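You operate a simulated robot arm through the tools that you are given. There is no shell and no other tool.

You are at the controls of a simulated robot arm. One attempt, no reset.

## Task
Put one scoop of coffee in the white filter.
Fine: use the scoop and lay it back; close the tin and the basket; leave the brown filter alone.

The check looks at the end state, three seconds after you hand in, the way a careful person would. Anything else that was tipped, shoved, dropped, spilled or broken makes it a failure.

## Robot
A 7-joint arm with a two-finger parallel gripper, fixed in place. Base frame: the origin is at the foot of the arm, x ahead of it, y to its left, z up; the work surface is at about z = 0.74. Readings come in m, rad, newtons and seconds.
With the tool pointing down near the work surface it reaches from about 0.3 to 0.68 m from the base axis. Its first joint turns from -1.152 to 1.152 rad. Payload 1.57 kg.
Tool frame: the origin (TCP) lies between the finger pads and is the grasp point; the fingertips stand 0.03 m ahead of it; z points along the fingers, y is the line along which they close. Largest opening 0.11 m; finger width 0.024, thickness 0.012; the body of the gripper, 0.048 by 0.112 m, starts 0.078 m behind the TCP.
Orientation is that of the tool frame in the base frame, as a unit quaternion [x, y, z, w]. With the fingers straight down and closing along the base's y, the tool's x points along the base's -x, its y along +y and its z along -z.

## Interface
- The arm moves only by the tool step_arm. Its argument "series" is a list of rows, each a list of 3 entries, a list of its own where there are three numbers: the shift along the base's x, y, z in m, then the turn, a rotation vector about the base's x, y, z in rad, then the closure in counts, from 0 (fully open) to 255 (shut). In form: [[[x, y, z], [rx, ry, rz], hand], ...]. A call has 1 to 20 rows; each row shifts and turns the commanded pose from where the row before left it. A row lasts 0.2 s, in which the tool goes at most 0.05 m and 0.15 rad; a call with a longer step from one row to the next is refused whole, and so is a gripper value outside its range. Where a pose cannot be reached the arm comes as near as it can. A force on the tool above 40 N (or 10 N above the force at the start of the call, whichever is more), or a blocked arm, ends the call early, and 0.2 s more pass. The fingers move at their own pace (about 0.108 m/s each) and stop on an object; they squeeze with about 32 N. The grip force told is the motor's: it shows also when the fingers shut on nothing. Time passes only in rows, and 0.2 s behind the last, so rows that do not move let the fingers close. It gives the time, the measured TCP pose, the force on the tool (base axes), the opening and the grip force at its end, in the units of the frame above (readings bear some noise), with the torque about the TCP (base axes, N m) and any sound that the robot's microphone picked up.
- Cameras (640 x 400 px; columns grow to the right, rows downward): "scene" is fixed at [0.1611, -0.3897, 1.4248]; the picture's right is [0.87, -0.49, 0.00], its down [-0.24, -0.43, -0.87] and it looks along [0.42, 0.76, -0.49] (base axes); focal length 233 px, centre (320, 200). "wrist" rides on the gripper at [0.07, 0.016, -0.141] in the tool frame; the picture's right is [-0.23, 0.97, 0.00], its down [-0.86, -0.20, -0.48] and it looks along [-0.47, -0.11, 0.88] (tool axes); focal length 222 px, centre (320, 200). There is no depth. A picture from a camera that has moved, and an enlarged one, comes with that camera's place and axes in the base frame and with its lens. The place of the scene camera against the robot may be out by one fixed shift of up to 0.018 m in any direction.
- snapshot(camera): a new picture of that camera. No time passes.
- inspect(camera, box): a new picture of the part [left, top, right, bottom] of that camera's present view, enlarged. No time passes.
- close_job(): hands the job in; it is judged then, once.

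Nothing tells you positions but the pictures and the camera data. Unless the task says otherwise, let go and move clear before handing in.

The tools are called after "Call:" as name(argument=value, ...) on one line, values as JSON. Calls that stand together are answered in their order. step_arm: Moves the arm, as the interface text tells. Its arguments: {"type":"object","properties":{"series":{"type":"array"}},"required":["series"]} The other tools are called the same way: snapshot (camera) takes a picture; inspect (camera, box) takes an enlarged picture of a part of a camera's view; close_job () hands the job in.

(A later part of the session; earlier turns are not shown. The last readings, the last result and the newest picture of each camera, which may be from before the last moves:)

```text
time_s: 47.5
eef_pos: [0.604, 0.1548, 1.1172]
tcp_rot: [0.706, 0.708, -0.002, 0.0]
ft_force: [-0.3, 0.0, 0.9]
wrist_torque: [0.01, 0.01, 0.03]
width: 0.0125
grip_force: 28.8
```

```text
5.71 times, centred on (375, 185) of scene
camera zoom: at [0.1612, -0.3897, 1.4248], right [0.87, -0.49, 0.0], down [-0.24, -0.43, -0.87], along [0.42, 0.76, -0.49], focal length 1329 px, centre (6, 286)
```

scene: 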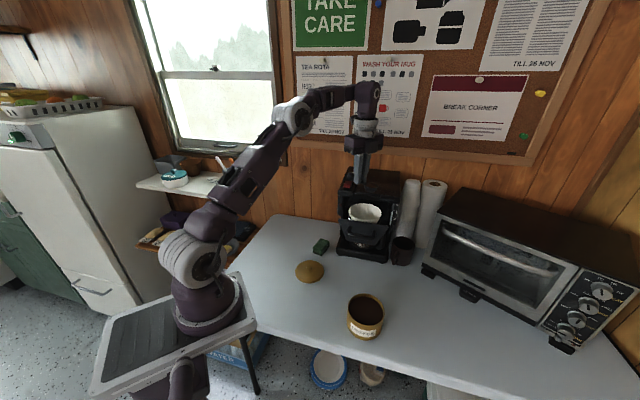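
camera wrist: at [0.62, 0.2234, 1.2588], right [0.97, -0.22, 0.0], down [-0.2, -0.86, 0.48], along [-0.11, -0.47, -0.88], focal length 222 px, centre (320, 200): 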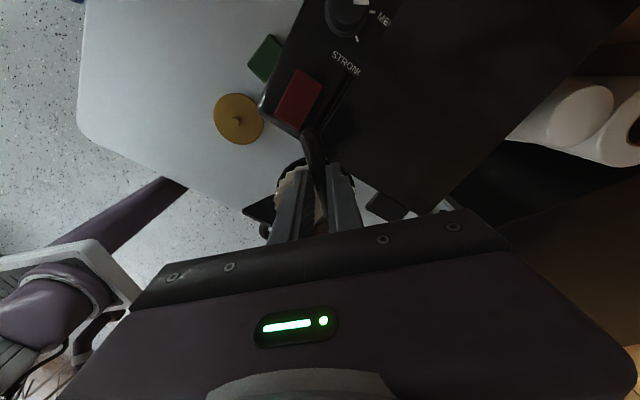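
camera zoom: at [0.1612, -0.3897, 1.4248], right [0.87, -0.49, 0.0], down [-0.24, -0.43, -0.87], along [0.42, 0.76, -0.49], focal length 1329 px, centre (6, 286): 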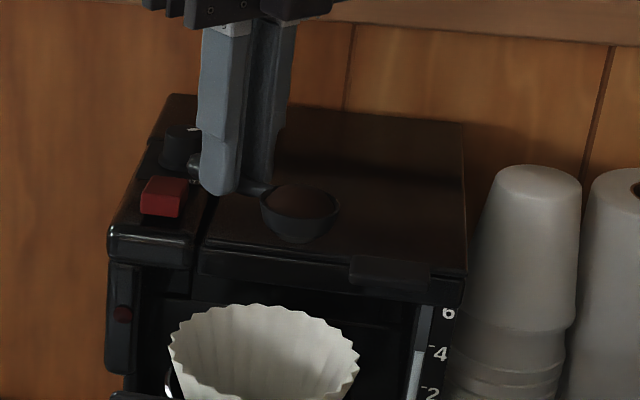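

Reconciling all the views, the filter rim centre is nearer (0.584, 0.092) at z ≈ 1.01. I'll shift the bowl about 1.2 cm to sit over it and start a slow roll toward the robot.

Call:
step_arm(series=[[[-0.006, -0.004, 0], [0, 0, 0], 255], [[-0.006, -0.004, 0], [0, 0, 0], 255], [[0, 0, 0], [0, -0.08, 0], 255], [[0, 0, 0], [0, -0.1, 0], 255], [[0, 0, 0], [0, -0.1, 0], 255], [[0, 0, 0], [0, -0.1, 0], 255], [[0, 0, 0], [0, 0, 0], 255]])

Call:
snapshot(camera="scene")

Call:
inspect(camera="scene", box=[320, 130, 430, 250])

Call:
snapshot(camera="wrist")

```text
time_s: 49.1
eef_pos: [0.591, 0.1449, 1.1171]
tcp_rot: [0.694, 0.695, 0.133, 0.134]
ft_force: [0.3, -0.4, -0.1]
wrist_torque: [0.0, -0.05, 0.04]
width: 0.0124
grip_force: 29.3
```

```text
taken
```

scene: 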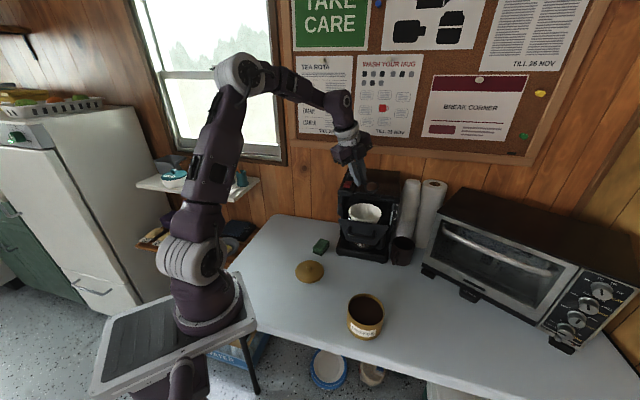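

```text
3.33 times, centred on (375, 190) of scene
camera zoom: at [0.1611, -0.3897, 1.4248], right [0.87, -0.49, 0.0], down [-0.24, -0.43, -0.87], along [0.42, 0.76, -0.49], focal length 775 px, centre (137, 233)
```

zoom: 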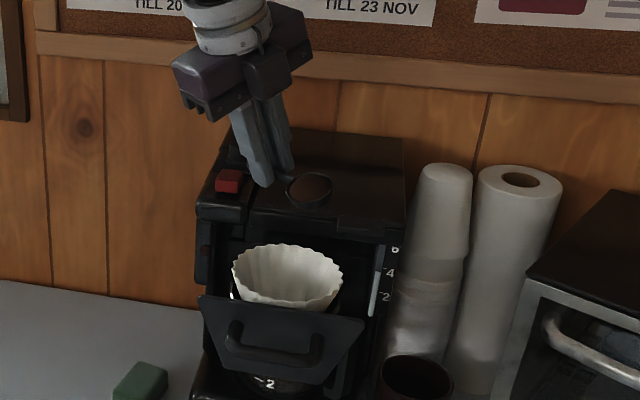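

```text
taken
camera wrist: at [0.5545, 0.2156, 1.2554], right [0.91, -0.22, 0.36], down [-0.36, -0.86, 0.37], along [0.22, -0.47, -0.86], focal length 222 px, centre (320, 200)
```

wrist: 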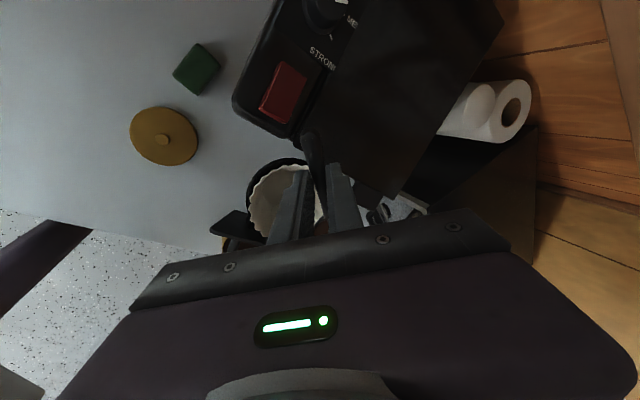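

Call:
inspect(camera="wrist", box=[200, 130, 400, 250])

```text
3.20 times, centred on (300, 190) of wrist
camera zoom: at [0.5545, 0.2156, 1.2554], right [0.91, -0.22, 0.36], down [-0.36, -0.86, 0.37], along [0.22, -0.47, -0.86], focal length 711 px, centre (384, 232)
```

zoom: 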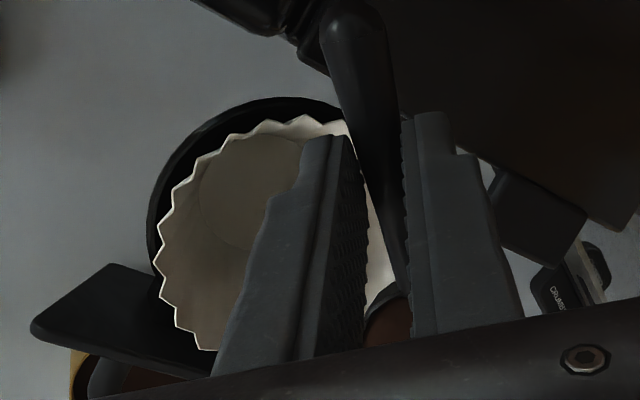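

The bowl is well centred over the filter in both axes. I'll keep rolling slowly.

Call:
step_arm(series=[[[0, 0, 0], [0, -0.1, 0], 255], [[0, 0, 0], [0, -0.1, 0], 255], [[0, 0, 0], [0, -0.1, 0], 255], [[0, 0, 0], [0, -0.1, 0], 255], [[0, 0, 0], [0, -0.1, 0], 255], [[0, 0, 0], [0, -0.1, 0], 255], [[0, 0, 0], [0, 0, 0], 255]])

Call:
snapshot(camera="scene")

Call:
inspect(camera="scene", box=[320, 130, 430, 250])

Call:
snapshot(camera="wrist")

```text
time_s: 50.7
eef_pos: [0.604, 0.1535, 1.1264]
tcp_rot: [0.65, 0.649, 0.276, 0.283]
ft_force: [0.6, 0.4, 0.3]
wrist_torque: [-0.02, 0.02, 0.01]
width: 0.0124
grip_force: 29.9
out of reach, approached as far as the arm can: row 5, 6
```

```text
taken
```

scene: 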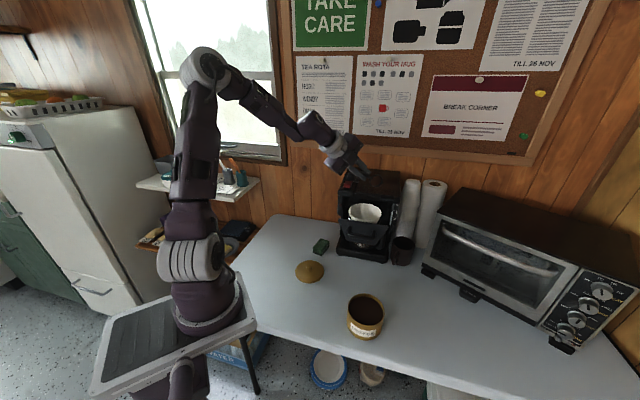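

```text
3.33 times, centred on (375, 190) of scene
camera zoom: at [0.1611, -0.3897, 1.4248], right [0.87, -0.49, 0.0], down [-0.24, -0.43, -0.87], along [0.42, 0.76, -0.49], focal length 775 px, centre (137, 233)
```

zoom: 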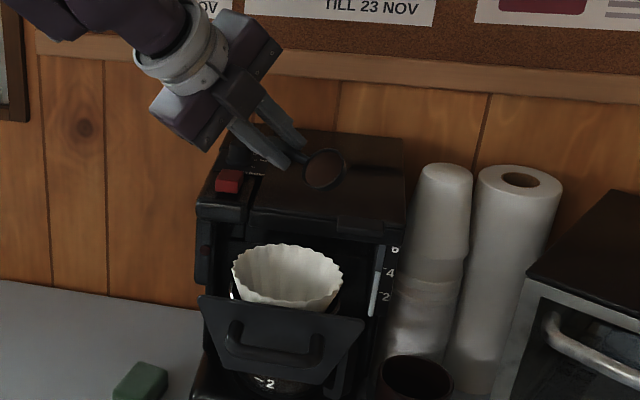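

```text
taken
camera wrist: at [0.5145, 0.2241, 1.2345], right [0.67, -0.23, 0.71], down [-0.49, -0.85, 0.19], along [0.56, -0.47, -0.68], focal length 222 px, centre (320, 200)
```

wrist: 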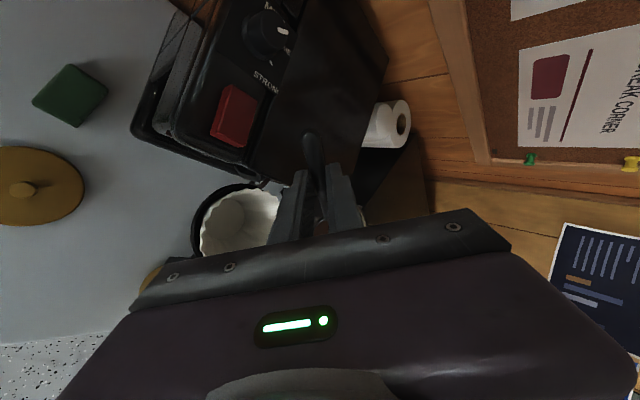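

The arm reached a joint limit at about 47° of roll and the coffee is still in the bowl. I'll roll back to level. Then I'll pour by pitching the bowl forward instead, which lets the hand lean sideways into free space.

Call:
step_arm(series=[[[0, 0, 0], [0, 0.1, 0], 255], [[0, 0, 0], [0, 0.1, 0], 255], [[0, 0, 0], [0, 0.1, 0], 255], [[0, 0, 0], [0, 0.1, 0], 255], [[0, 0, 0], [0, 0.1, 0], 255], [[0, 0, 0], [0, 0.1, 0], 255], [[0, 0, 0], [0, 0, 0], 255]])

Call:
inspect(camera="scene", box=[320, 130, 430, 250])

```text
time_s: 52.3
eef_pos: [0.6036, 0.154, 1.1267]
tcp_rot: [0.703, 0.703, 0.071, 0.078]
ft_force: [0.4, -0.1, 0.4]
wrist_torque: [0.02, 0.0, 0.02]
width: 0.0122
grip_force: 29.7
```

```text
3.33 times, centred on (375, 190) of scene
camera zoom: at [0.1611, -0.3897, 1.4248], right [0.87, -0.49, 0.0], down [-0.24, -0.43, -0.87], along [0.42, 0.76, -0.49], focal length 775 px, centre (137, 233)
```

zoom: 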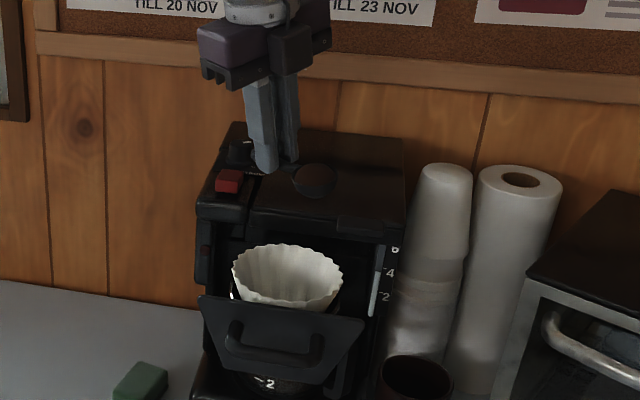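

Call:
step_arm(series=[[[-0.01, 0, -0.001], [0, 0.105, 0], 255], [[-0.01, 0, -0.001], [0, 0.105, 0], 255], [[0, -0.003, 0], [0.1, 0, 0], 255], [[0, -0.003, 0], [0.1, 0, 0], 255], [[0, -0.003, 0], [0.1, 0, 0], 255], [[0, -0.003, 0], [0.1, 0, 0], 255], [[0, -0.003, 0], [0.1, 0, 0], 255], [[0, 0, 0], [0, 0, 0], 255]])

Call:
snapshot(camera="scene")

Call:
inspect(camera="scene", box=[320, 130, 430, 250])

Call:
snapshot(camera="wrist")

```text
time_s: 54.1
eef_pos: [0.5853, 0.1392, 1.1246]
tcp_rot: [0.686, 0.686, 0.173, -0.17]
ft_force: [-0.3, 0.5, -0.2]
wrist_torque: [-0.04, 0.01, -0.03]
width: 0.0124
grip_force: 30.1
```

```text
taken
```

scene: 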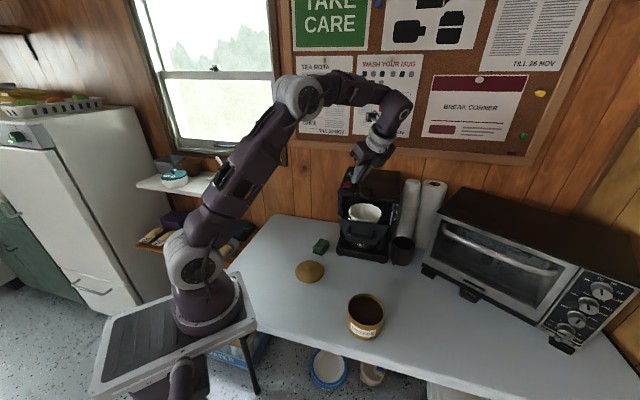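

```text
3.33 times, centred on (375, 190) of scene
camera zoom: at [0.1611, -0.3897, 1.4248], right [0.87, -0.49, 0.0], down [-0.24, -0.43, -0.87], along [0.42, 0.76, -0.49], focal length 775 px, centre (137, 233)
```

zoom: 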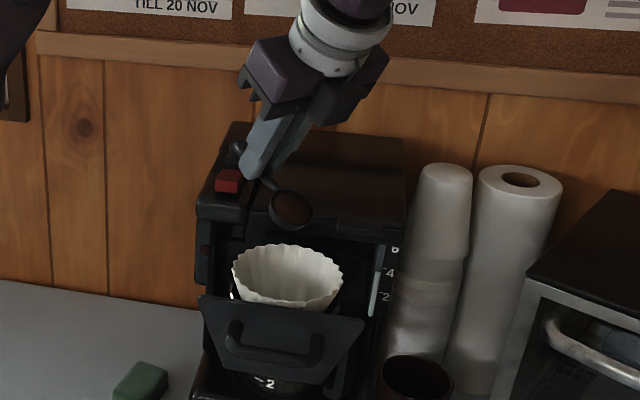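

```text
taken
camera wrist: at [0.6009, 0.1326, 1.2823], right [0.97, -0.2, -0.1], down [-0.2, -0.98, 0.02], along [-0.11, 0.0, -0.99], focal length 222 px, centre (320, 200)
```

wrist: 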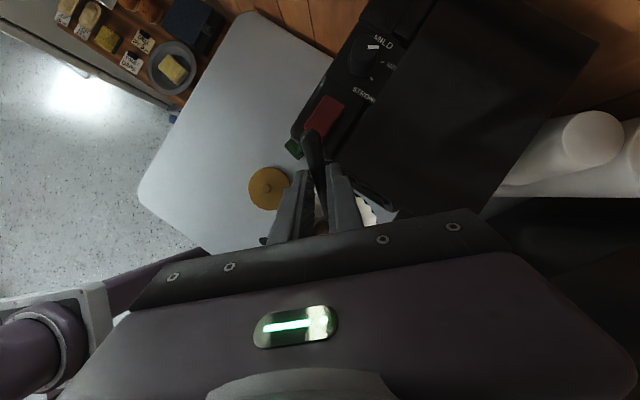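

The coffee is still in and the bowl sits directly over the filter. I'll continue the forward pitch with the bowl held in place.

Call:
step_arm(series=[[[0, -0.0045, 0.003], [0.11, 0, 0], 255], [[0, -0.005, 0.003], [0.11, 0, 0], 255], [[0, -0.005, 0.0025], [0.11, 0, 0], 255], [[0, -0.0055, 0.002], [0.11, 0, 0], 255], [[0, -0.006, 0.002], [0.11, 0, 0], 255], [[0, 0, 0], [0, 0, 0], 255]])

Call:
snapshot(camera="scene")

Call:
inspect(camera="scene", box=[320, 130, 430, 250])

```text
time_s: 55.5
eef_pos: [0.5855, 0.112, 1.1373]
tcp_rot: [0.614, 0.613, 0.353, -0.35]
ft_force: [-0.1, 0.2, -0.9]
wrist_torque: [0.03, 0.0, -0.01]
width: 0.0126
grip_force: 29.9
```

```text
taken
```

scene: 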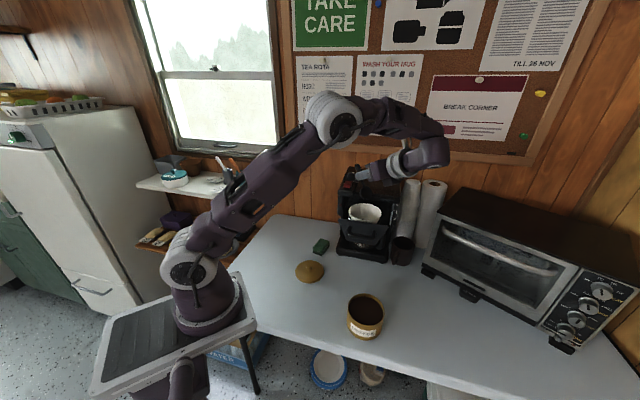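

```text
3.33 times, centred on (375, 190) of scene
camera zoom: at [0.1611, -0.3897, 1.4248], right [0.87, -0.49, 0.0], down [-0.24, -0.43, -0.87], along [0.42, 0.76, -0.49], focal length 775 px, centre (137, 233)
```

zoom: 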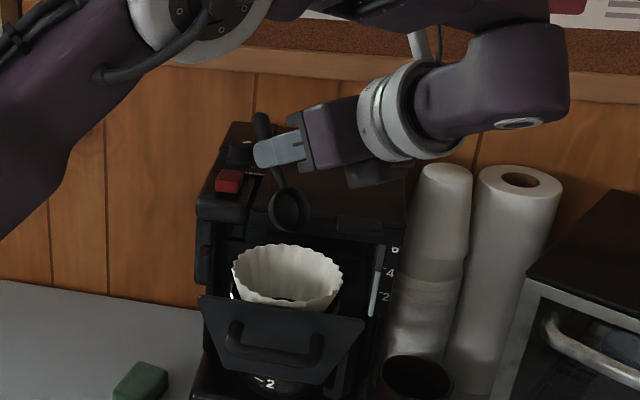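

Call:
inspect(camera="scene", box=[350, 175, 395, 225])

Call:
snapshot(camera="wrist")

```text
8.00 times, centred on (372, 200) of scene
camera zoom: at [0.1611, -0.3897, 1.4248], right [0.87, -0.49, 0.0], down [-0.24, -0.43, -0.87], along [0.42, 0.76, -0.49], focal length 1861 px, centre (-100, 200)
```

zoom: 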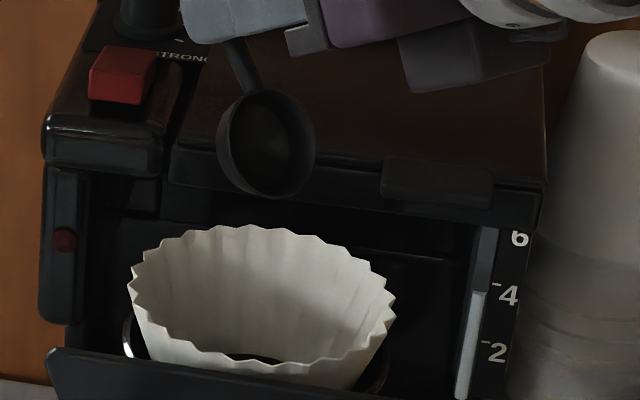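

```text
taken
camera wrist: at [0.6016, 0.0245, 1.2683], right [0.97, -0.12, -0.19], down [-0.2, -0.84, -0.5], along [-0.11, 0.52, -0.85], focal length 222 px, centre (320, 200)
```

wrist: 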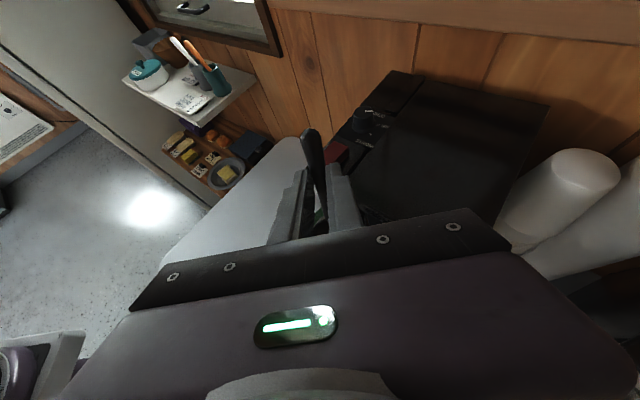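

The bowl interior now looks empty and dark coffee shows at the bottom of the filter. I'll tip a bit further to make sure the scoop is fully emptied, then check.

Call:
step_arm(series=[[[0, -0.006, 0.001], [0.11, 0, 0], 255], [[0, -0.006, 0], [0.11, 0, 0], 255], [[0, -0.006, 0], [0.11, 0, 0], 255], [[0, 0, 0], [0, 0, 0], 255], [[0, 0, 0], [0, 0, 0], 255]])

Call:
inspect(camera="scene", box=[350, 175, 395, 225])

Call:
inspect(camera="scene", box=[320, 160, 430, 290])

```text
time_s: 56.7
eef_pos: [0.5862, 0.0937, 1.1377]
tcp_rot: [0.549, 0.547, 0.448, -0.445]
ft_force: [0.5, -0.1, -0.8]
wrist_torque: [-0.01, -0.03, 0.01]
width: 0.0125
grip_force: 30.6
```

```text
8.00 times, centred on (372, 200) of scene
camera zoom: at [0.1611, -0.3897, 1.4248], right [0.87, -0.49, 0.0], down [-0.24, -0.43, -0.87], along [0.42, 0.76, -0.49], focal length 1861 px, centre (-100, 200)
```

zoom: 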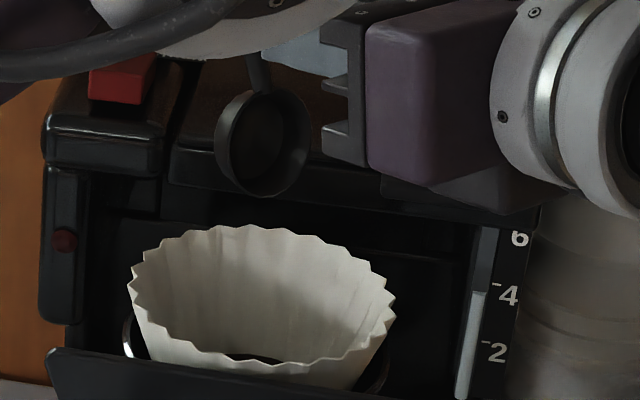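

```text
3.08 times, centred on (375, 225) of scene
camera zoom: at [0.1611, -0.3897, 1.4248], right [0.87, -0.49, 0.0], down [-0.24, -0.43, -0.87], along [0.42, 0.76, -0.49], focal length 716 px, centre (151, 123)
```

zoom: 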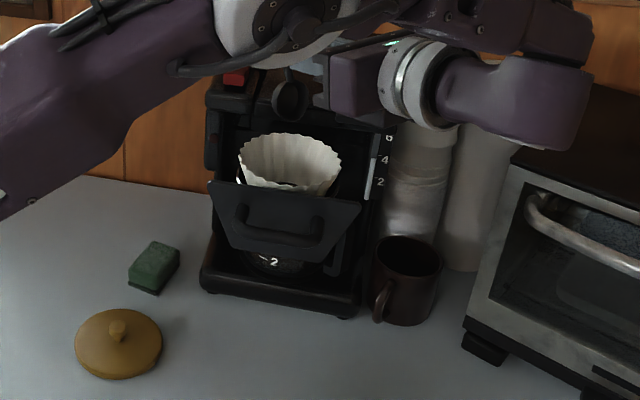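

The scoop is empty and nothing appears spilled. I'll retrace the pitch back to level, rising slightly.

Call:
step_arm(series=[[[0, 0.006, 0.001], [-0.11, 0, 0], 255], [[0, 0.006, 0.001], [-0.11, 0, 0], 255], [[0, 0.006, 0.001], [-0.11, 0, 0], 255], [[0, 0.006, 0], [-0.11, 0, 0], 255], [[0, 0.0055, 0], [-0.11, 0, 0], 255], [[0, 0.005, 0], [-0.11, 0, 0], 255], [[0, 0.005, 0], [-0.11, 0, 0], 255], [[0, 0.0045, 0], [-0.11, 0, 0], 255], [[0, 0.003, 0], [-0.1, 0, 0], 255], [[0, 0.003, 0], [-0.1, 0, 0], 255], [[0, 0.003, 0], [-0.1, 0, 0], 255], [[0, 0.003, 0], [-0.1, 0, 0], 255], [[0, 0.003, 0], [-0.1, 0, 0], 255], [[0, 0, 0], [0, 0, 0], 255]])

Call:
snapshot(camera="scene")

Call:
snapshot(camera="wrist")

```text
time_s: 59.7
eef_pos: [0.5846, 0.1552, 1.141]
tcp_rot: [0.706, 0.708, -0.004, 0.006]
ft_force: [0.0, -0.1, -0.3]
wrist_torque: [-0.01, 0.0, -0.04]
width: 0.0122
grip_force: 29.9
```

```text
taken
```

scene: 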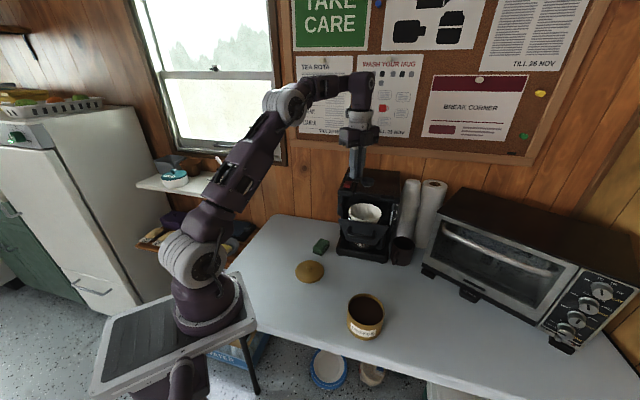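

```text
taken
camera wrist: at [0.6006, 0.2251, 1.2814], right [0.97, -0.23, 0.01], down [-0.2, -0.85, 0.49], along [-0.11, -0.48, -0.87], focal length 222 px, centre (320, 200)
```

wrist: 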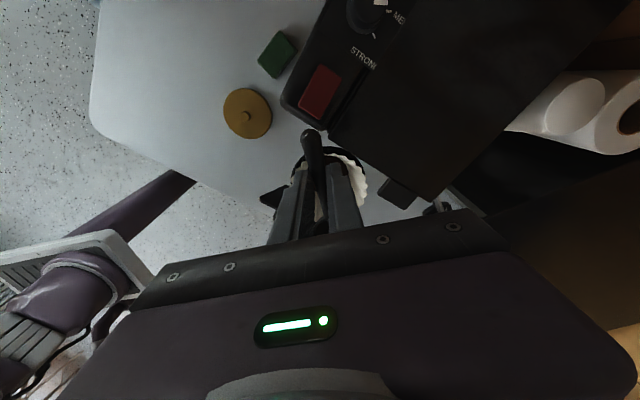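

Now I'll retreat from the maker along the way I came in, and turn back to the scoop's original heading.

Call:
step_arm(series=[[[-0.015, -0.015, 0], [0.006, 0, 0], 255], [[-0.022, -0.022, 0], [0.006, 0, 0], 255], [[-0.022, -0.022, 0], [0, 0, 0], 255], [[-0.022, -0.022, 0], [0, 0, 0], 255], [[-0.022, -0.022, 0], [0, 0, 0], 255], [[-0.022, -0.02, 0], [0, 0, 0], 255], [[-0.014, 0.0005, -0.02], [0, 0, 0.1497], 255], [[-0.014, 0.0005, -0.02], [0, 0, 0.1497], 255], [[-0.014, 0.0005, -0.02], [0, 0, 0.1497], 255], [[-0.014, 0, -0.02], [0, 0, 0.1497], 255], [[-0.014, 0, -0.02], [0, 0, 0.1497], 255], [[-0.014, 0, -0.02], [0, 0, 0.1497], 255], [[-0.014, 0, -0.02], [0, 0, 0.1497], 255], [[0, 0, 0], [0, 0, 0], 255]])

Call:
snapshot(camera="wrist")

Call:
inspect(camera="scene", box=[270, 160, 420, 340])

Call:
inspect(camera="scene", box=[350, 185, 395, 225])

```text
time_s: 62.7
eef_pos: [0.3627, 0.0298, 1.0]
tcp_rot: [0.255, 0.967, 0.002, -0.001]
ft_force: [-0.4, 0.2, -0.8]
wrist_torque: [-0.02, 0.0, -0.01]
width: 0.0121
grip_force: 29.2
```

```text
taken
camera wrist: at [0.3102, 0.0787, 1.1413], right [0.68, 0.73, 0.0], down [0.64, -0.6, 0.48], along [0.35, -0.32, -0.88], focal length 222 px, centre (320, 200)
```

wrist: 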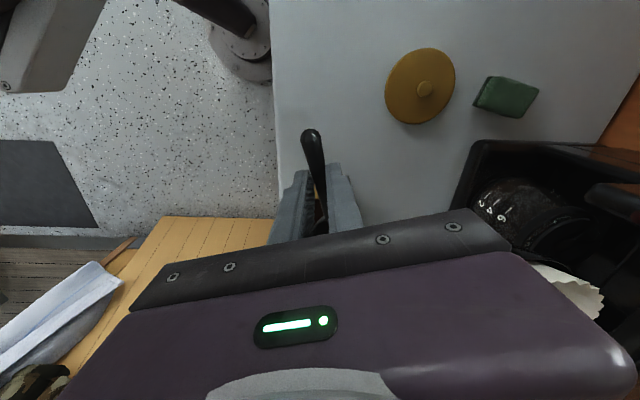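

```text
2.22 times, centred on (345, 250) of scene
camera zoom: at [0.1611, -0.3897, 1.4248], right [0.87, -0.49, 0.0], down [-0.24, -0.43, -0.87], along [0.42, 0.76, -0.49], focal length 517 px, centre (264, 89)
```

zoom: 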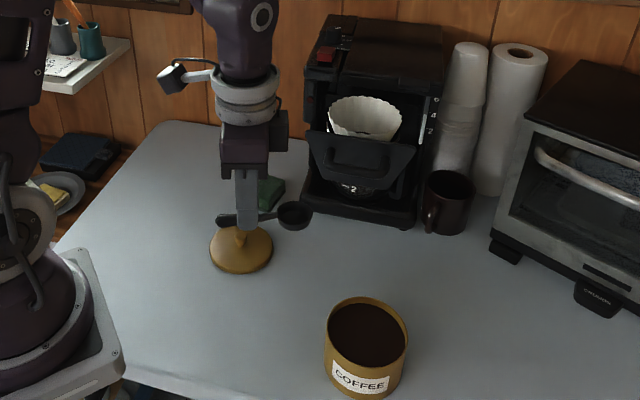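

```text
10.00 times, centred on (372, 205) of scene
camera zoom: at [0.1611, -0.3897, 1.4248], right [0.87, -0.49, 0.0], down [-0.24, -0.43, -0.87], along [0.42, 0.76, -0.49], focal length 2326 px, centre (-205, 150)
```

zoom: 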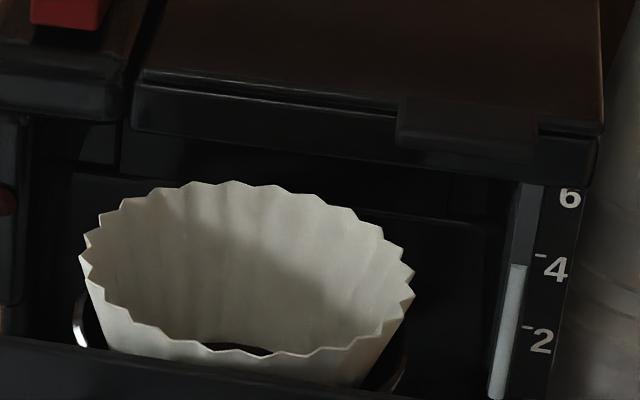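

Call:
inspect(camera="scene", box=[315, 240, 355, 275])

```text
11.43 times, centred on (335, 258) of scene
camera zoom: at [0.1611, -0.3897, 1.4248], right [0.87, -0.49, 0.0], down [-0.24, -0.43, -0.87], along [0.42, 0.76, -0.49], focal length 2659 px, centre (149, -457)
```

zoom: 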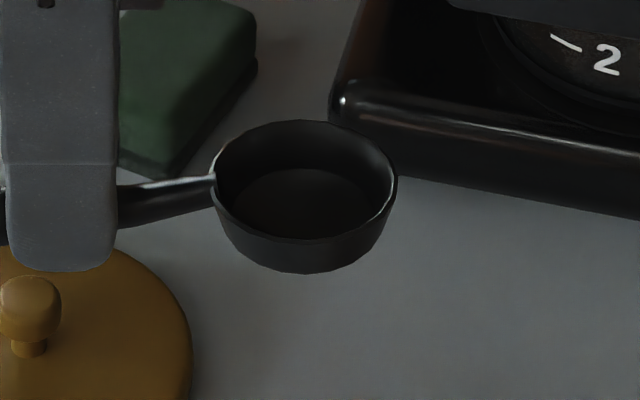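

The scoop is clean. I'll lower it toward its original resting spot.

Call:
step_arm(series=[[[-0.001, 0.001, -0.03], [0, 0, 0], 255], [[-0.001, 0.001, -0.035], [0, 0, 0], 255], [[0, 0.001, -0.035], [0, 0, 0], 255], [[0, 0, -0.035], [0, 0, 0], 255], [[0, 0, -0.03], [0, 0, 0], 255], [[0, 0, -0.02], [0, 0, 0], 255], [[0, 0, -0.01], [0, 0, 0], 255], [[0, 0, 0], [0, 0, 0], 255]])

Call:
inspect(camera="scene", box=[280, 260, 360, 330])

Call:
inspect(camera="wrist", box=[250, 70, 410, 240])

```text
time_s: 64.5
eef_pos: [0.3606, 0.0354, 0.8038]
tcp_rot: [0.258, 0.966, 0.002, 0.0]
ft_force: [0.7, 0.6, -0.1]
wrist_torque: [0.0, 0.02, -0.02]
width: 0.0124
grip_force: 29.8
```

```text
5.71 times, centred on (320, 295) of scene
camera zoom: at [0.1611, -0.3897, 1.4248], right [0.87, -0.49, 0.0], down [-0.24, -0.43, -0.87], along [0.42, 0.76, -0.49], focal length 1329 px, centre (320, -343)
```

zoom: 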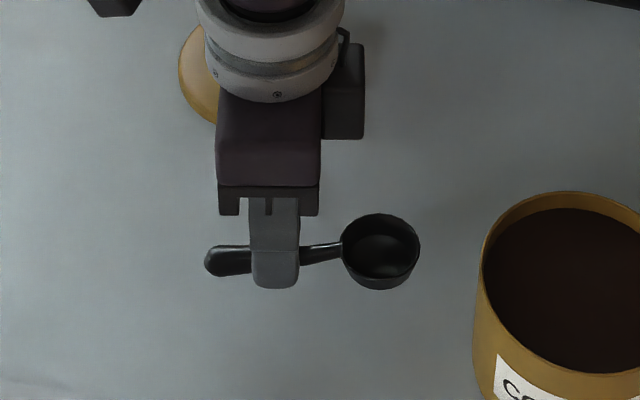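

```text
2.35 times, centred on (330, 155) of wrist
camera zoom: at [0.3084, 0.0831, 0.9461], right [0.68, 0.73, 0.0], down [0.64, -0.6, 0.48], along [0.35, -0.32, -0.88], focal length 523 px, centre (296, 306)
```

zoom: 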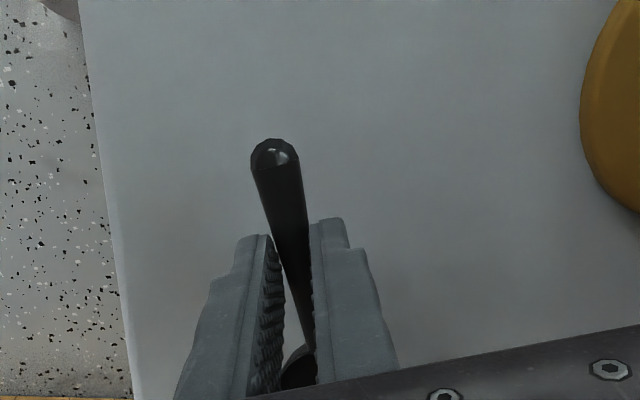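

Call:
step_arm(series=[[[0, -0.001, -0.01], [0, 0, 0], 255], [[0, -0.001, -0.008], [0, 0, 0], 255], [[0, 0, -0.004], [0, 0, 0], 255], [[0, 0, 0], [0, 0, 0], 255]])

Call:
inspect(camera="scene", box=[290, 275, 350, 325])

```text
time_s: 65.5
eef_pos: [0.3609, 0.0322, 0.7838]
tcp_rot: [0.258, 0.966, 0.002, 0.0]
ft_force: [-0.6, 0.4, 0.5]
wrist_torque: [-0.04, -0.03, 0.02]
width: 0.0126
grip_force: 28.9
```

```text
8.00 times, centred on (320, 300) of scene
camera zoom: at [0.1611, -0.3897, 1.4248], right [0.87, -0.49, 0.0], down [-0.24, -0.43, -0.87], along [0.42, 0.76, -0.49], focal length 1861 px, centre (320, -600)
```

zoom: 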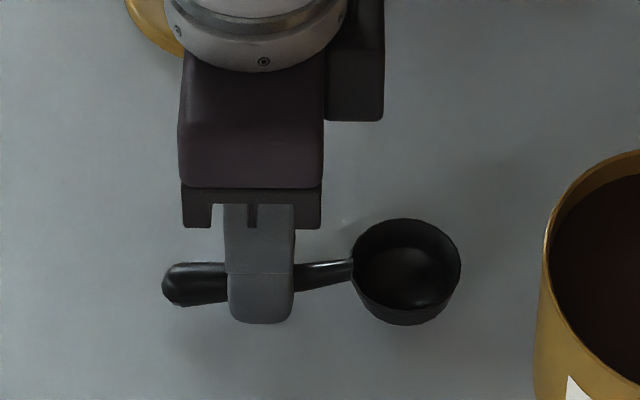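

Call:
step_arm(series=[[[0, 0, -0.003], [0, 0, 0], 255], [[0, 0, -0.002], [0, 0, 0], 255], [[0, 0, 0], [0, 0, 0], 255]])

Call:
inspect(camera="scene", box=[290, 275, 350, 325])

```text
time_s: 66.3
eef_pos: [0.3602, 0.0329, 0.7784]
tcp_rot: [0.257, 0.966, 0.002, 0.0]
ft_force: [-0.4, -0.5, 19.5]
wrist_torque: [0.3, 0.49, 0.0]
width: 0.0124
grip_force: 30.0
```

```text
8.00 times, centred on (320, 300) of scene
camera zoom: at [0.1609, -0.3897, 1.4249], right [0.87, -0.49, 0.0], down [-0.24, -0.43, -0.87], along [0.42, 0.76, -0.49], focal length 1861 px, centre (320, -600)
```

zoom: 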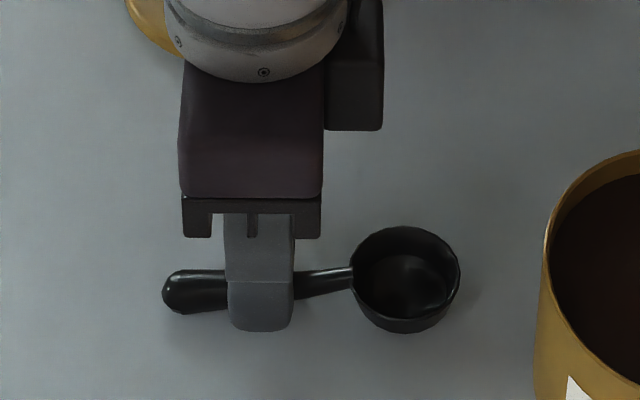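

The scoop is back in its original position on the table. I'll ease off slightly, open the fingers and rise straight up.

Call:
step_arm(series=[[[0, 0, 0.002], [0, 0, 0], 255], [[0, 0, 0], [0, 0, 0], 235], [[0, 0, 0], [0, 0, 0], 210], [[0, 0, 0], [0, 0, 0], 180], [[0, 0, 0], [0, 0, 0], 150], [[0, 0, 0], [0, 0, 0], 140], [[0, 0, 0.01], [0, 0, 0], 140], [[0, 0, 0.03], [0, 0, 0], 140], [[0, 0, 0.04], [0, 0, 0], 140], [[0, 0, 0.04], [0, 0, 0], 140], [[0, 0, 0], [0, 0, 0], 140]])

Call:
inspect(camera="scene", box=[290, 275, 350, 325])

Call:
snapshot(camera="wrist")

```text
time_s: 68.7
eef_pos: [0.3595, 0.0314, 0.9004]
tcp_rot: [0.256, 0.967, 0.002, -0.001]
ft_force: [-0.5, -0.6, -0.3]
wrist_torque: [0.0, -0.01, 0.0]
width: 0.0495
grip_force: 0.1
```

```text
8.00 times, centred on (320, 300) of scene
camera zoom: at [0.1611, -0.3897, 1.4248], right [0.87, -0.49, 0.0], down [-0.24, -0.43, -0.87], along [0.42, 0.76, -0.49], focal length 1861 px, centre (320, -600)
```

zoom: 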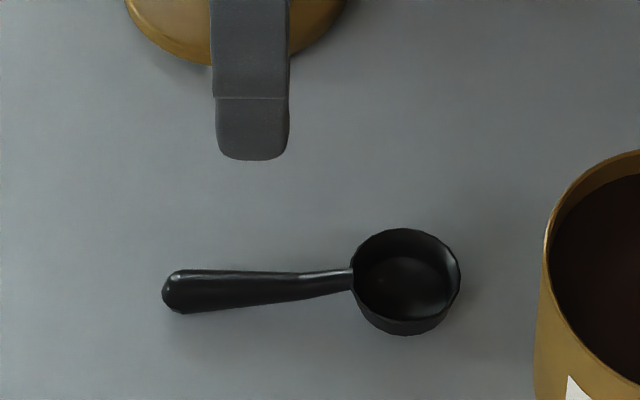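

```text
taken
camera wrist: at [0.3078, 0.0805, 1.043], right [0.68, 0.73, 0.0], down [0.64, -0.6, 0.48], along [0.35, -0.32, -0.88], focal length 222 px, centre (320, 200)
```

wrist: 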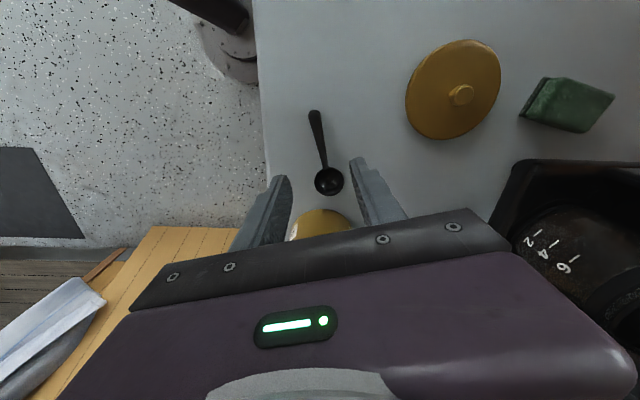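

The scoop lies where it started. Next I'll fetch the lid, moving above it with the same yaw I used before.

Call:
step_arm(series=[[[0.0072, 0.0169, 0], [0, 0, 0.1457], 140], [[0.0072, 0.0169, 0], [0, 0, 0.1457], 140], [[0.0072, 0.0169, 0], [0, 0, 0.1457], 140], [[0.0072, 0.0169, 0], [0, 0, 0.1457], 140], [[0.0072, 0.0169, 0], [0, 0, 0.1457], 140], [[0.0072, 0.0169, 0], [0, 0, 0.1457], 140], [[0.0072, 0.0169, 0], [0, 0, 0.1457], 140], [[0.0072, 0.0169, 0], [0, 0, 0.1457], 140], [[0.0072, 0.0169, 0], [0, 0, 0.1457], 140], [[0, 0, 0], [0, 0, 0], 140]])

Call:
snapshot(camera="wrist")

Call:
inspect(camera="wrist", box=[250, 90, 390, 220])

```text
time_s: 70.9
eef_pos: [0.4246, 0.185, 0.9008]
tcp_rot: [-0.386, 0.922, 0.001, -0.001]
ft_force: [0.4, 1.1, 0.5]
wrist_torque: [0.02, 0.01, 0.01]
width: 0.0494
grip_force: 0.0
```

```text
taken
camera wrist: at [0.3645, 0.1466, 1.0425], right [-0.53, 0.85, 0.0], down [0.74, 0.47, 0.48], along [0.4, 0.26, -0.88], focal length 222 px, centre (320, 200)
```

wrist: 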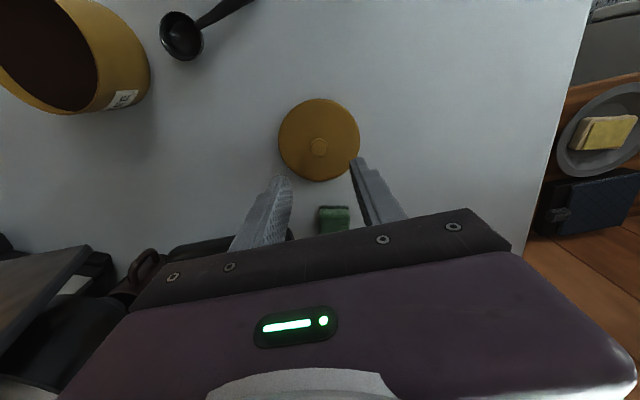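

```text
3.08 times, centred on (320, 155) of wrist
camera zoom: at [0.3645, 0.1466, 1.0425], right [-0.53, 0.85, 0.0], down [0.74, 0.47, 0.48], along [0.4, 0.26, -0.88], focal length 684 px, centre (320, 338)
```

zoom: 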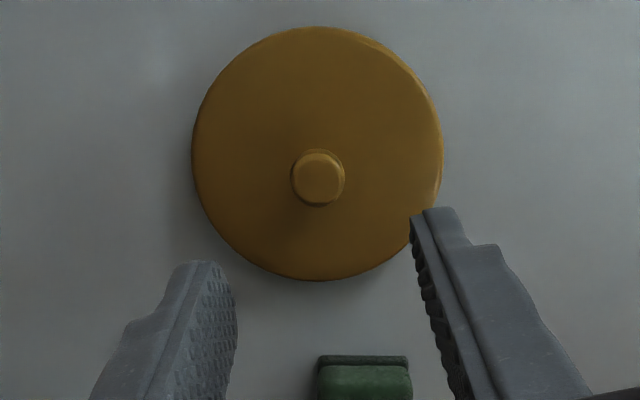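

Call:
step_arm(series=[[[0, -0.0007, -0.03], [0, 0, 0], 140], [[0, 0, -0.03], [0, 0, 0], 140], [[0, 0, -0.03], [0, 0, 0], 145], [[0, 0, -0.015], [0, 0, 0], 150], [[0, 0, -0.0065], [0, 0, 0], 155], [[0, 0, 0], [0, 0, 0], 160]])

Call:
inspect(camera="wrist", box=[250, 90, 390, 220])

```text
time_s: 72.3
eef_pos: [0.4245, 0.1843, 0.7899]
tcp_rot: [-0.385, 0.923, 0.001, 0.0]
ft_force: [-0.2, 0.3, -0.5]
wrist_torque: [0.0, -0.01, 0.01]
width: 0.041
grip_force: 0.0
```

```text
3.08 times, centred on (320, 155) of wrist
camera zoom: at [0.3642, 0.1459, 0.9312], right [-0.53, 0.85, 0.0], down [0.74, 0.47, 0.48], along [0.4, 0.26, -0.88], focal length 684 px, centre (320, 338)
```

zoom: 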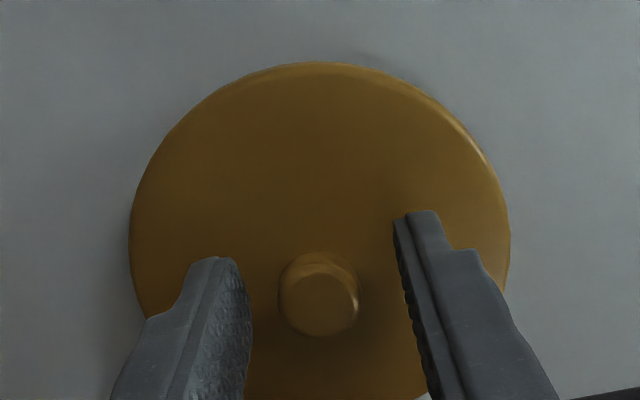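

Call:
step_arm(series=[[[0, 0, -0.002], [0, 0, 0], 170], [[0, 0, 0], [0, 0, 0], 185], [[0, 0, 0], [0, 0, 0], 200], [[0, 0, 0], [0, 0, 0], 225], [[0, 0, 0], [0, 0, 0], 255], [[0, 0, 0], [0, 0, 0], 255]])

Call:
inspect(camera="wrist", box=[250, 90, 390, 220])

```text
time_s: 73.7
eef_pos: [0.4237, 0.1853, 0.7881]
tcp_rot: [-0.385, 0.923, 0.001, -0.001]
ft_force: [-0.6, -0.3, -0.5]
wrist_torque: [0.0, -0.04, 0.04]
width: 0.0204
grip_force: 32.0
```

```text
3.08 times, centred on (320, 155) of wrist
camera zoom: at [0.3645, 0.1463, 0.9293], right [-0.53, 0.85, 0.0], down [0.74, 0.47, 0.48], along [0.4, 0.26, -0.88], focal length 684 px, centre (320, 338)
```

zoom: 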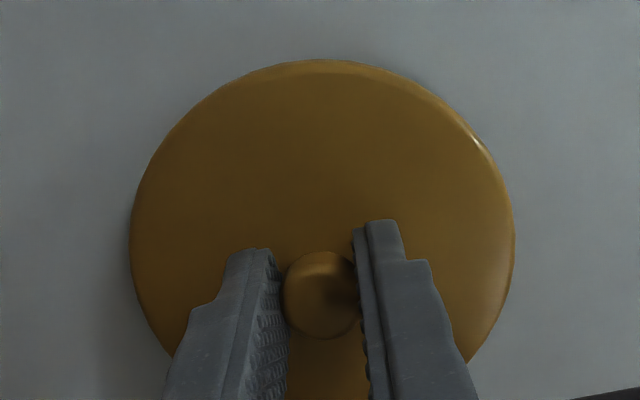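

The lid is gripped. Before carrying it back I'll check that the tin hasn't moved.

Call:
inspect(camera="scene", box=[330, 280, 400, 345])

Call:
step_arm(series=[[[0, 0, 0.01], [0, 0, 0], 255], [[0, 0, 0.03], [0, 0, 0], 255], [[0, 0, 0.04], [0, 0, 0], 255], [[0, 0, 0.04], [0, 0, 0], 255], [[0, 0, 0.022], [0, 0, 0], 255], [[0, 0, 0], [0, 0, 0], 255]])

Call:
snapshot(camera="wrist")

```text
6.15 times, centred on (365, 312) of scene
camera zoom: at [0.1611, -0.3897, 1.4248], right [0.87, -0.49, 0.0], down [-0.24, -0.43, -0.87], along [0.42, 0.76, -0.49], focal length 1432 px, centre (43, -492)
```

zoom: 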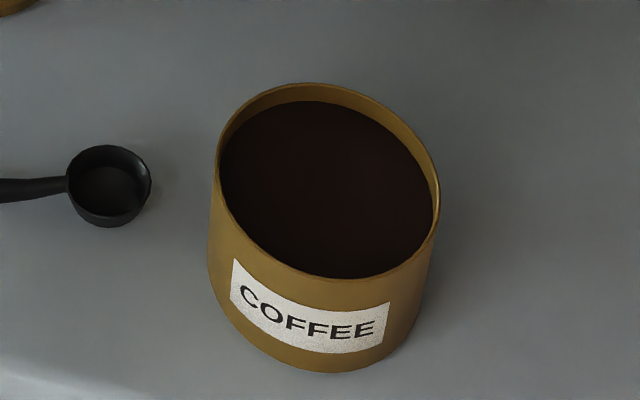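

```text
time_s: 75.1
eef_pos: [0.4241, 0.1847, 0.9324]
tcp_rot: [-0.385, 0.923, 0.001, -0.002]
ft_force: [-0.1, -0.6, -0.3]
wrist_torque: [0.04, 0.01, -0.02]
width: 0.0204
grip_force: 31.9
```

```text
taken
camera wrist: at [0.3644, 0.1464, 1.0727], right [-0.53, 0.85, 0.0], down [0.74, 0.47, 0.48], along [0.4, 0.26, -0.88], focal length 222 px, centre (320, 200)
```

wrist: 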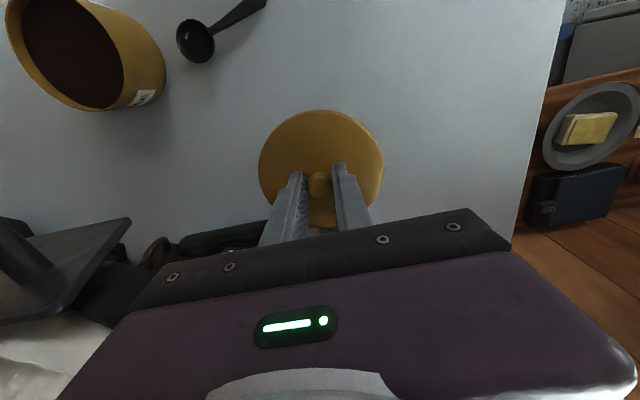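

The tin is exactly where it was. I'll carry the lid back along the same route.

Call:
step_arm(series=[[[-0.0222, -0.0235, 0], [0, 0, 0], 255], [[-0.0222, -0.0235, 0], [0, 0, 0], 255], [[-0.0222, -0.0235, 0], [0, 0, 0], 255], [[-0.0222, -0.0235, 0], [0, 0, 0], 255], [[0.0233, -0.0276, 0], [0, 0, 0], 255], [[0.0233, -0.0276, 0], [0, 0, 0], 255], [[0.0233, -0.0276, 0], [0, 0, 0], 255], [[0.0233, -0.0276, 0], [0, 0, 0], 255], [[0.0233, -0.0276, 0], [0, 0, 0], 255], [[0.0236, -0.028, 0], [0, 0, 0], 255], [[0, 0, 0], [0, 0, 0], 255]])

Call:
step_arm(series=[[[0, 0, -0.02], [0, 0, 0], 255], [[0, 0, -0.02], [0, 0, 0], 255], [[0, 0, 0], [0, 0, 0], 255]])

Call:
snapshot(camera="wrist")

Call:
inspect(camera="scene", box=[300, 220, 440, 345])

```text
time_s: 77.5
eef_pos: [0.4782, -0.0764, 0.9286]
tcp_rot: [-0.385, 0.923, 0.001, -0.001]
ft_force: [-0.8, 1.8, -0.2]
wrist_torque: [0.03, 0.01, 0.01]
width: 0.0204
grip_force: 31.7
```

```text
time_s: 78.3
eef_pos: [0.4765, -0.0756, 0.8886]
tcp_rot: [-0.385, 0.923, 0.001, -0.001]
ft_force: [-0.5, 0.2, -0.2]
wrist_torque: [-0.01, 0.0, -0.01]
width: 0.0207
grip_force: 32.3
```

```text
taken
camera wrist: at [0.4167, -0.1146, 1.0304], right [-0.53, 0.85, 0.0], down [0.74, 0.47, 0.48], along [0.4, 0.26, -0.88], focal length 222 px, centre (320, 200)
```

wrist: 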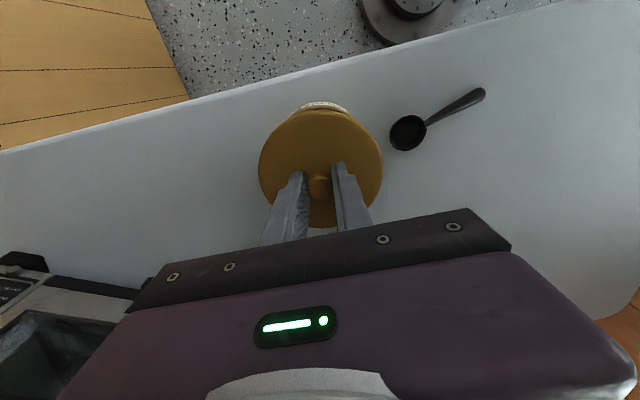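

```text
3.20 times, centred on (370, 282) of scene
camera zoom: at [0.1611, -0.3897, 1.4248], right [0.87, -0.49, 0.0], down [-0.24, -0.43, -0.87], along [0.42, 0.76, -0.49], focal length 744 px, centre (160, -64)
```

zoom: 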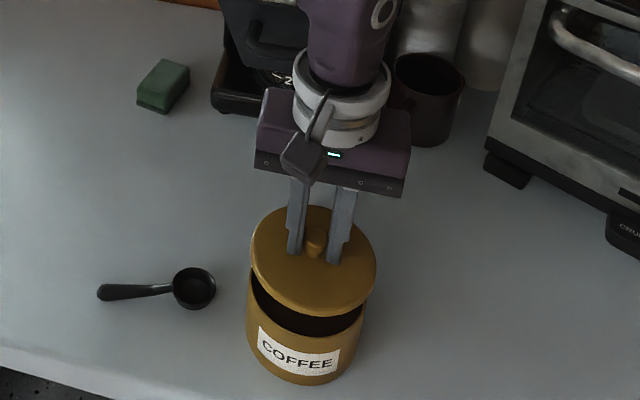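

Call:
step_arm(series=[[[0, 0, -0.012], [0, 0, 0], 255], [[0, 0, -0.01], [0, 0, 0], 255], [[0, 0, 0], [0, 0, 0], 255]])

Call:
inspect(camera="scene", box=[330, 280, 400, 345])

Call:
inspect(camera="wrist", box=[250, 90, 390, 220])

```text
time_s: 79.1
eef_pos: [0.4787, -0.0749, 0.8688]
tcp_rot: [-0.385, 0.923, 0.001, -0.001]
ft_force: [0.5, 0.8, -0.8]
wrist_torque: [0.02, 0.02, -0.01]
width: 0.0203
grip_force: 31.8
```

```text
6.15 times, centred on (365, 312) of scene
camera zoom: at [0.1611, -0.3897, 1.4248], right [0.87, -0.49, 0.0], down [-0.24, -0.43, -0.87], along [0.42, 0.76, -0.49], focal length 1432 px, centre (43, -492)
```

zoom: 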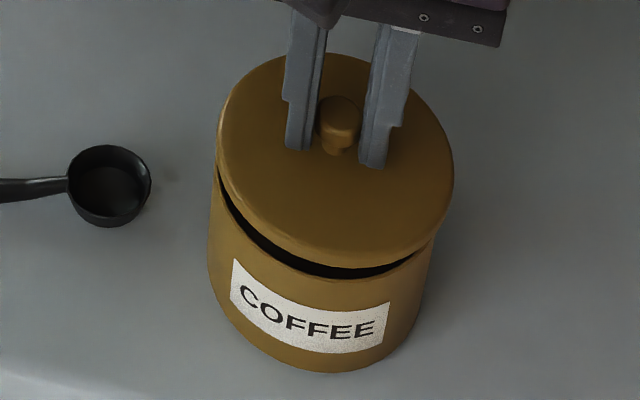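

```text
3.08 times, centred on (320, 155) of wrist
camera zoom: at [0.4179, -0.1144, 1.0092], right [-0.53, 0.85, 0.0], down [0.74, 0.47, 0.48], along [0.4, 0.26, -0.88], focal length 684 px, centre (320, 338)
```

zoom: 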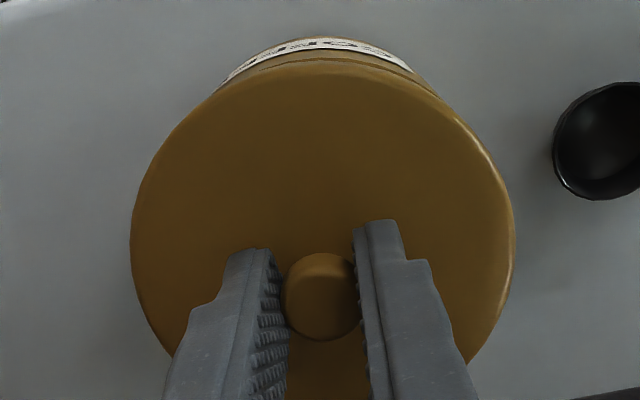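

Call:
step_arm(series=[[[0, 0, -0.004], [0, 0, 0], 255], [[0, 0, -0.003], [0, 0, 0], 255], [[0, 0, 0], [0, 0, 0], 255]])

Call:
inspect(camera="scene", box=[330, 280, 400, 345])

```text
time_s: 79.9
eef_pos: [0.4767, -0.0744, 0.8605]
tcp_rot: [-0.385, 0.923, 0.001, -0.002]
ft_force: [-0.6, 0.3, 0.3]
wrist_torque: [0.02, 0.0, 0.02]
width: 0.0202
grip_force: 32.0
```

```text
6.15 times, centred on (365, 312) of scene
camera zoom: at [0.1611, -0.3897, 1.4248], right [0.87, -0.49, 0.0], down [-0.24, -0.43, -0.87], along [0.42, 0.76, -0.49], focal length 1432 px, centre (43, -492)
```

zoom: 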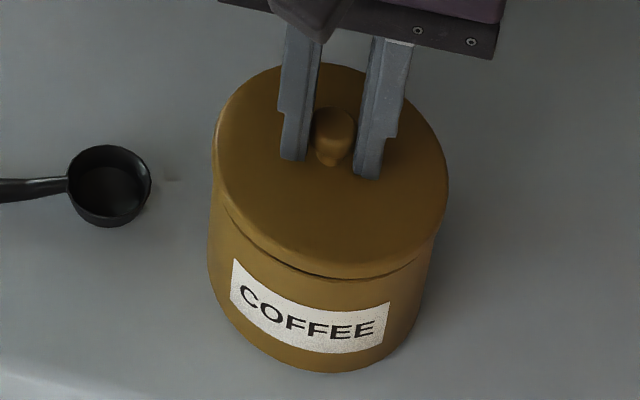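

Call:
step_arm(series=[[[0, 0, -0.003], [0, 0, 0], 255], [[0, 0, -0.002], [0, 0, 0], 255], [[0, 0, 0], [0, 0, 0], 255]])

Call:
inspect(camera="scene", box=[330, 280, 400, 345])

```text
time_s: 80.7
eef_pos: [0.4768, -0.0748, 0.8551]
tcp_rot: [-0.385, 0.923, 0.001, -0.002]
ft_force: [-0.4, 0.5, 1.2]
wrist_torque: [-0.01, -0.04, 0.0]
width: 0.0203
grip_force: 31.9
```

```text
6.15 times, centred on (365, 312) of scene
camera zoom: at [0.1611, -0.3897, 1.4248], right [0.87, -0.49, 0.0], down [-0.24, -0.43, -0.87], along [0.42, 0.76, -0.49], focal length 1432 px, centre (43, -492)
```

zoom: 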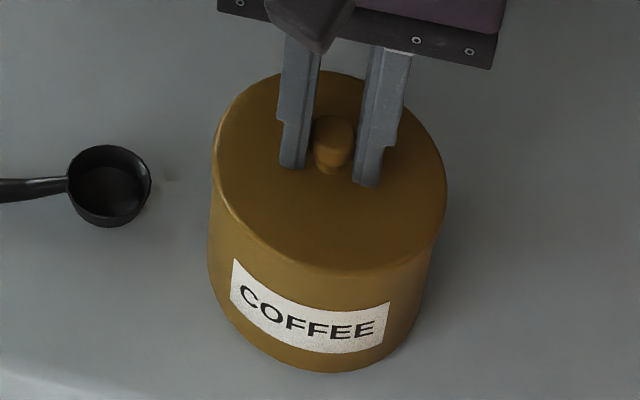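

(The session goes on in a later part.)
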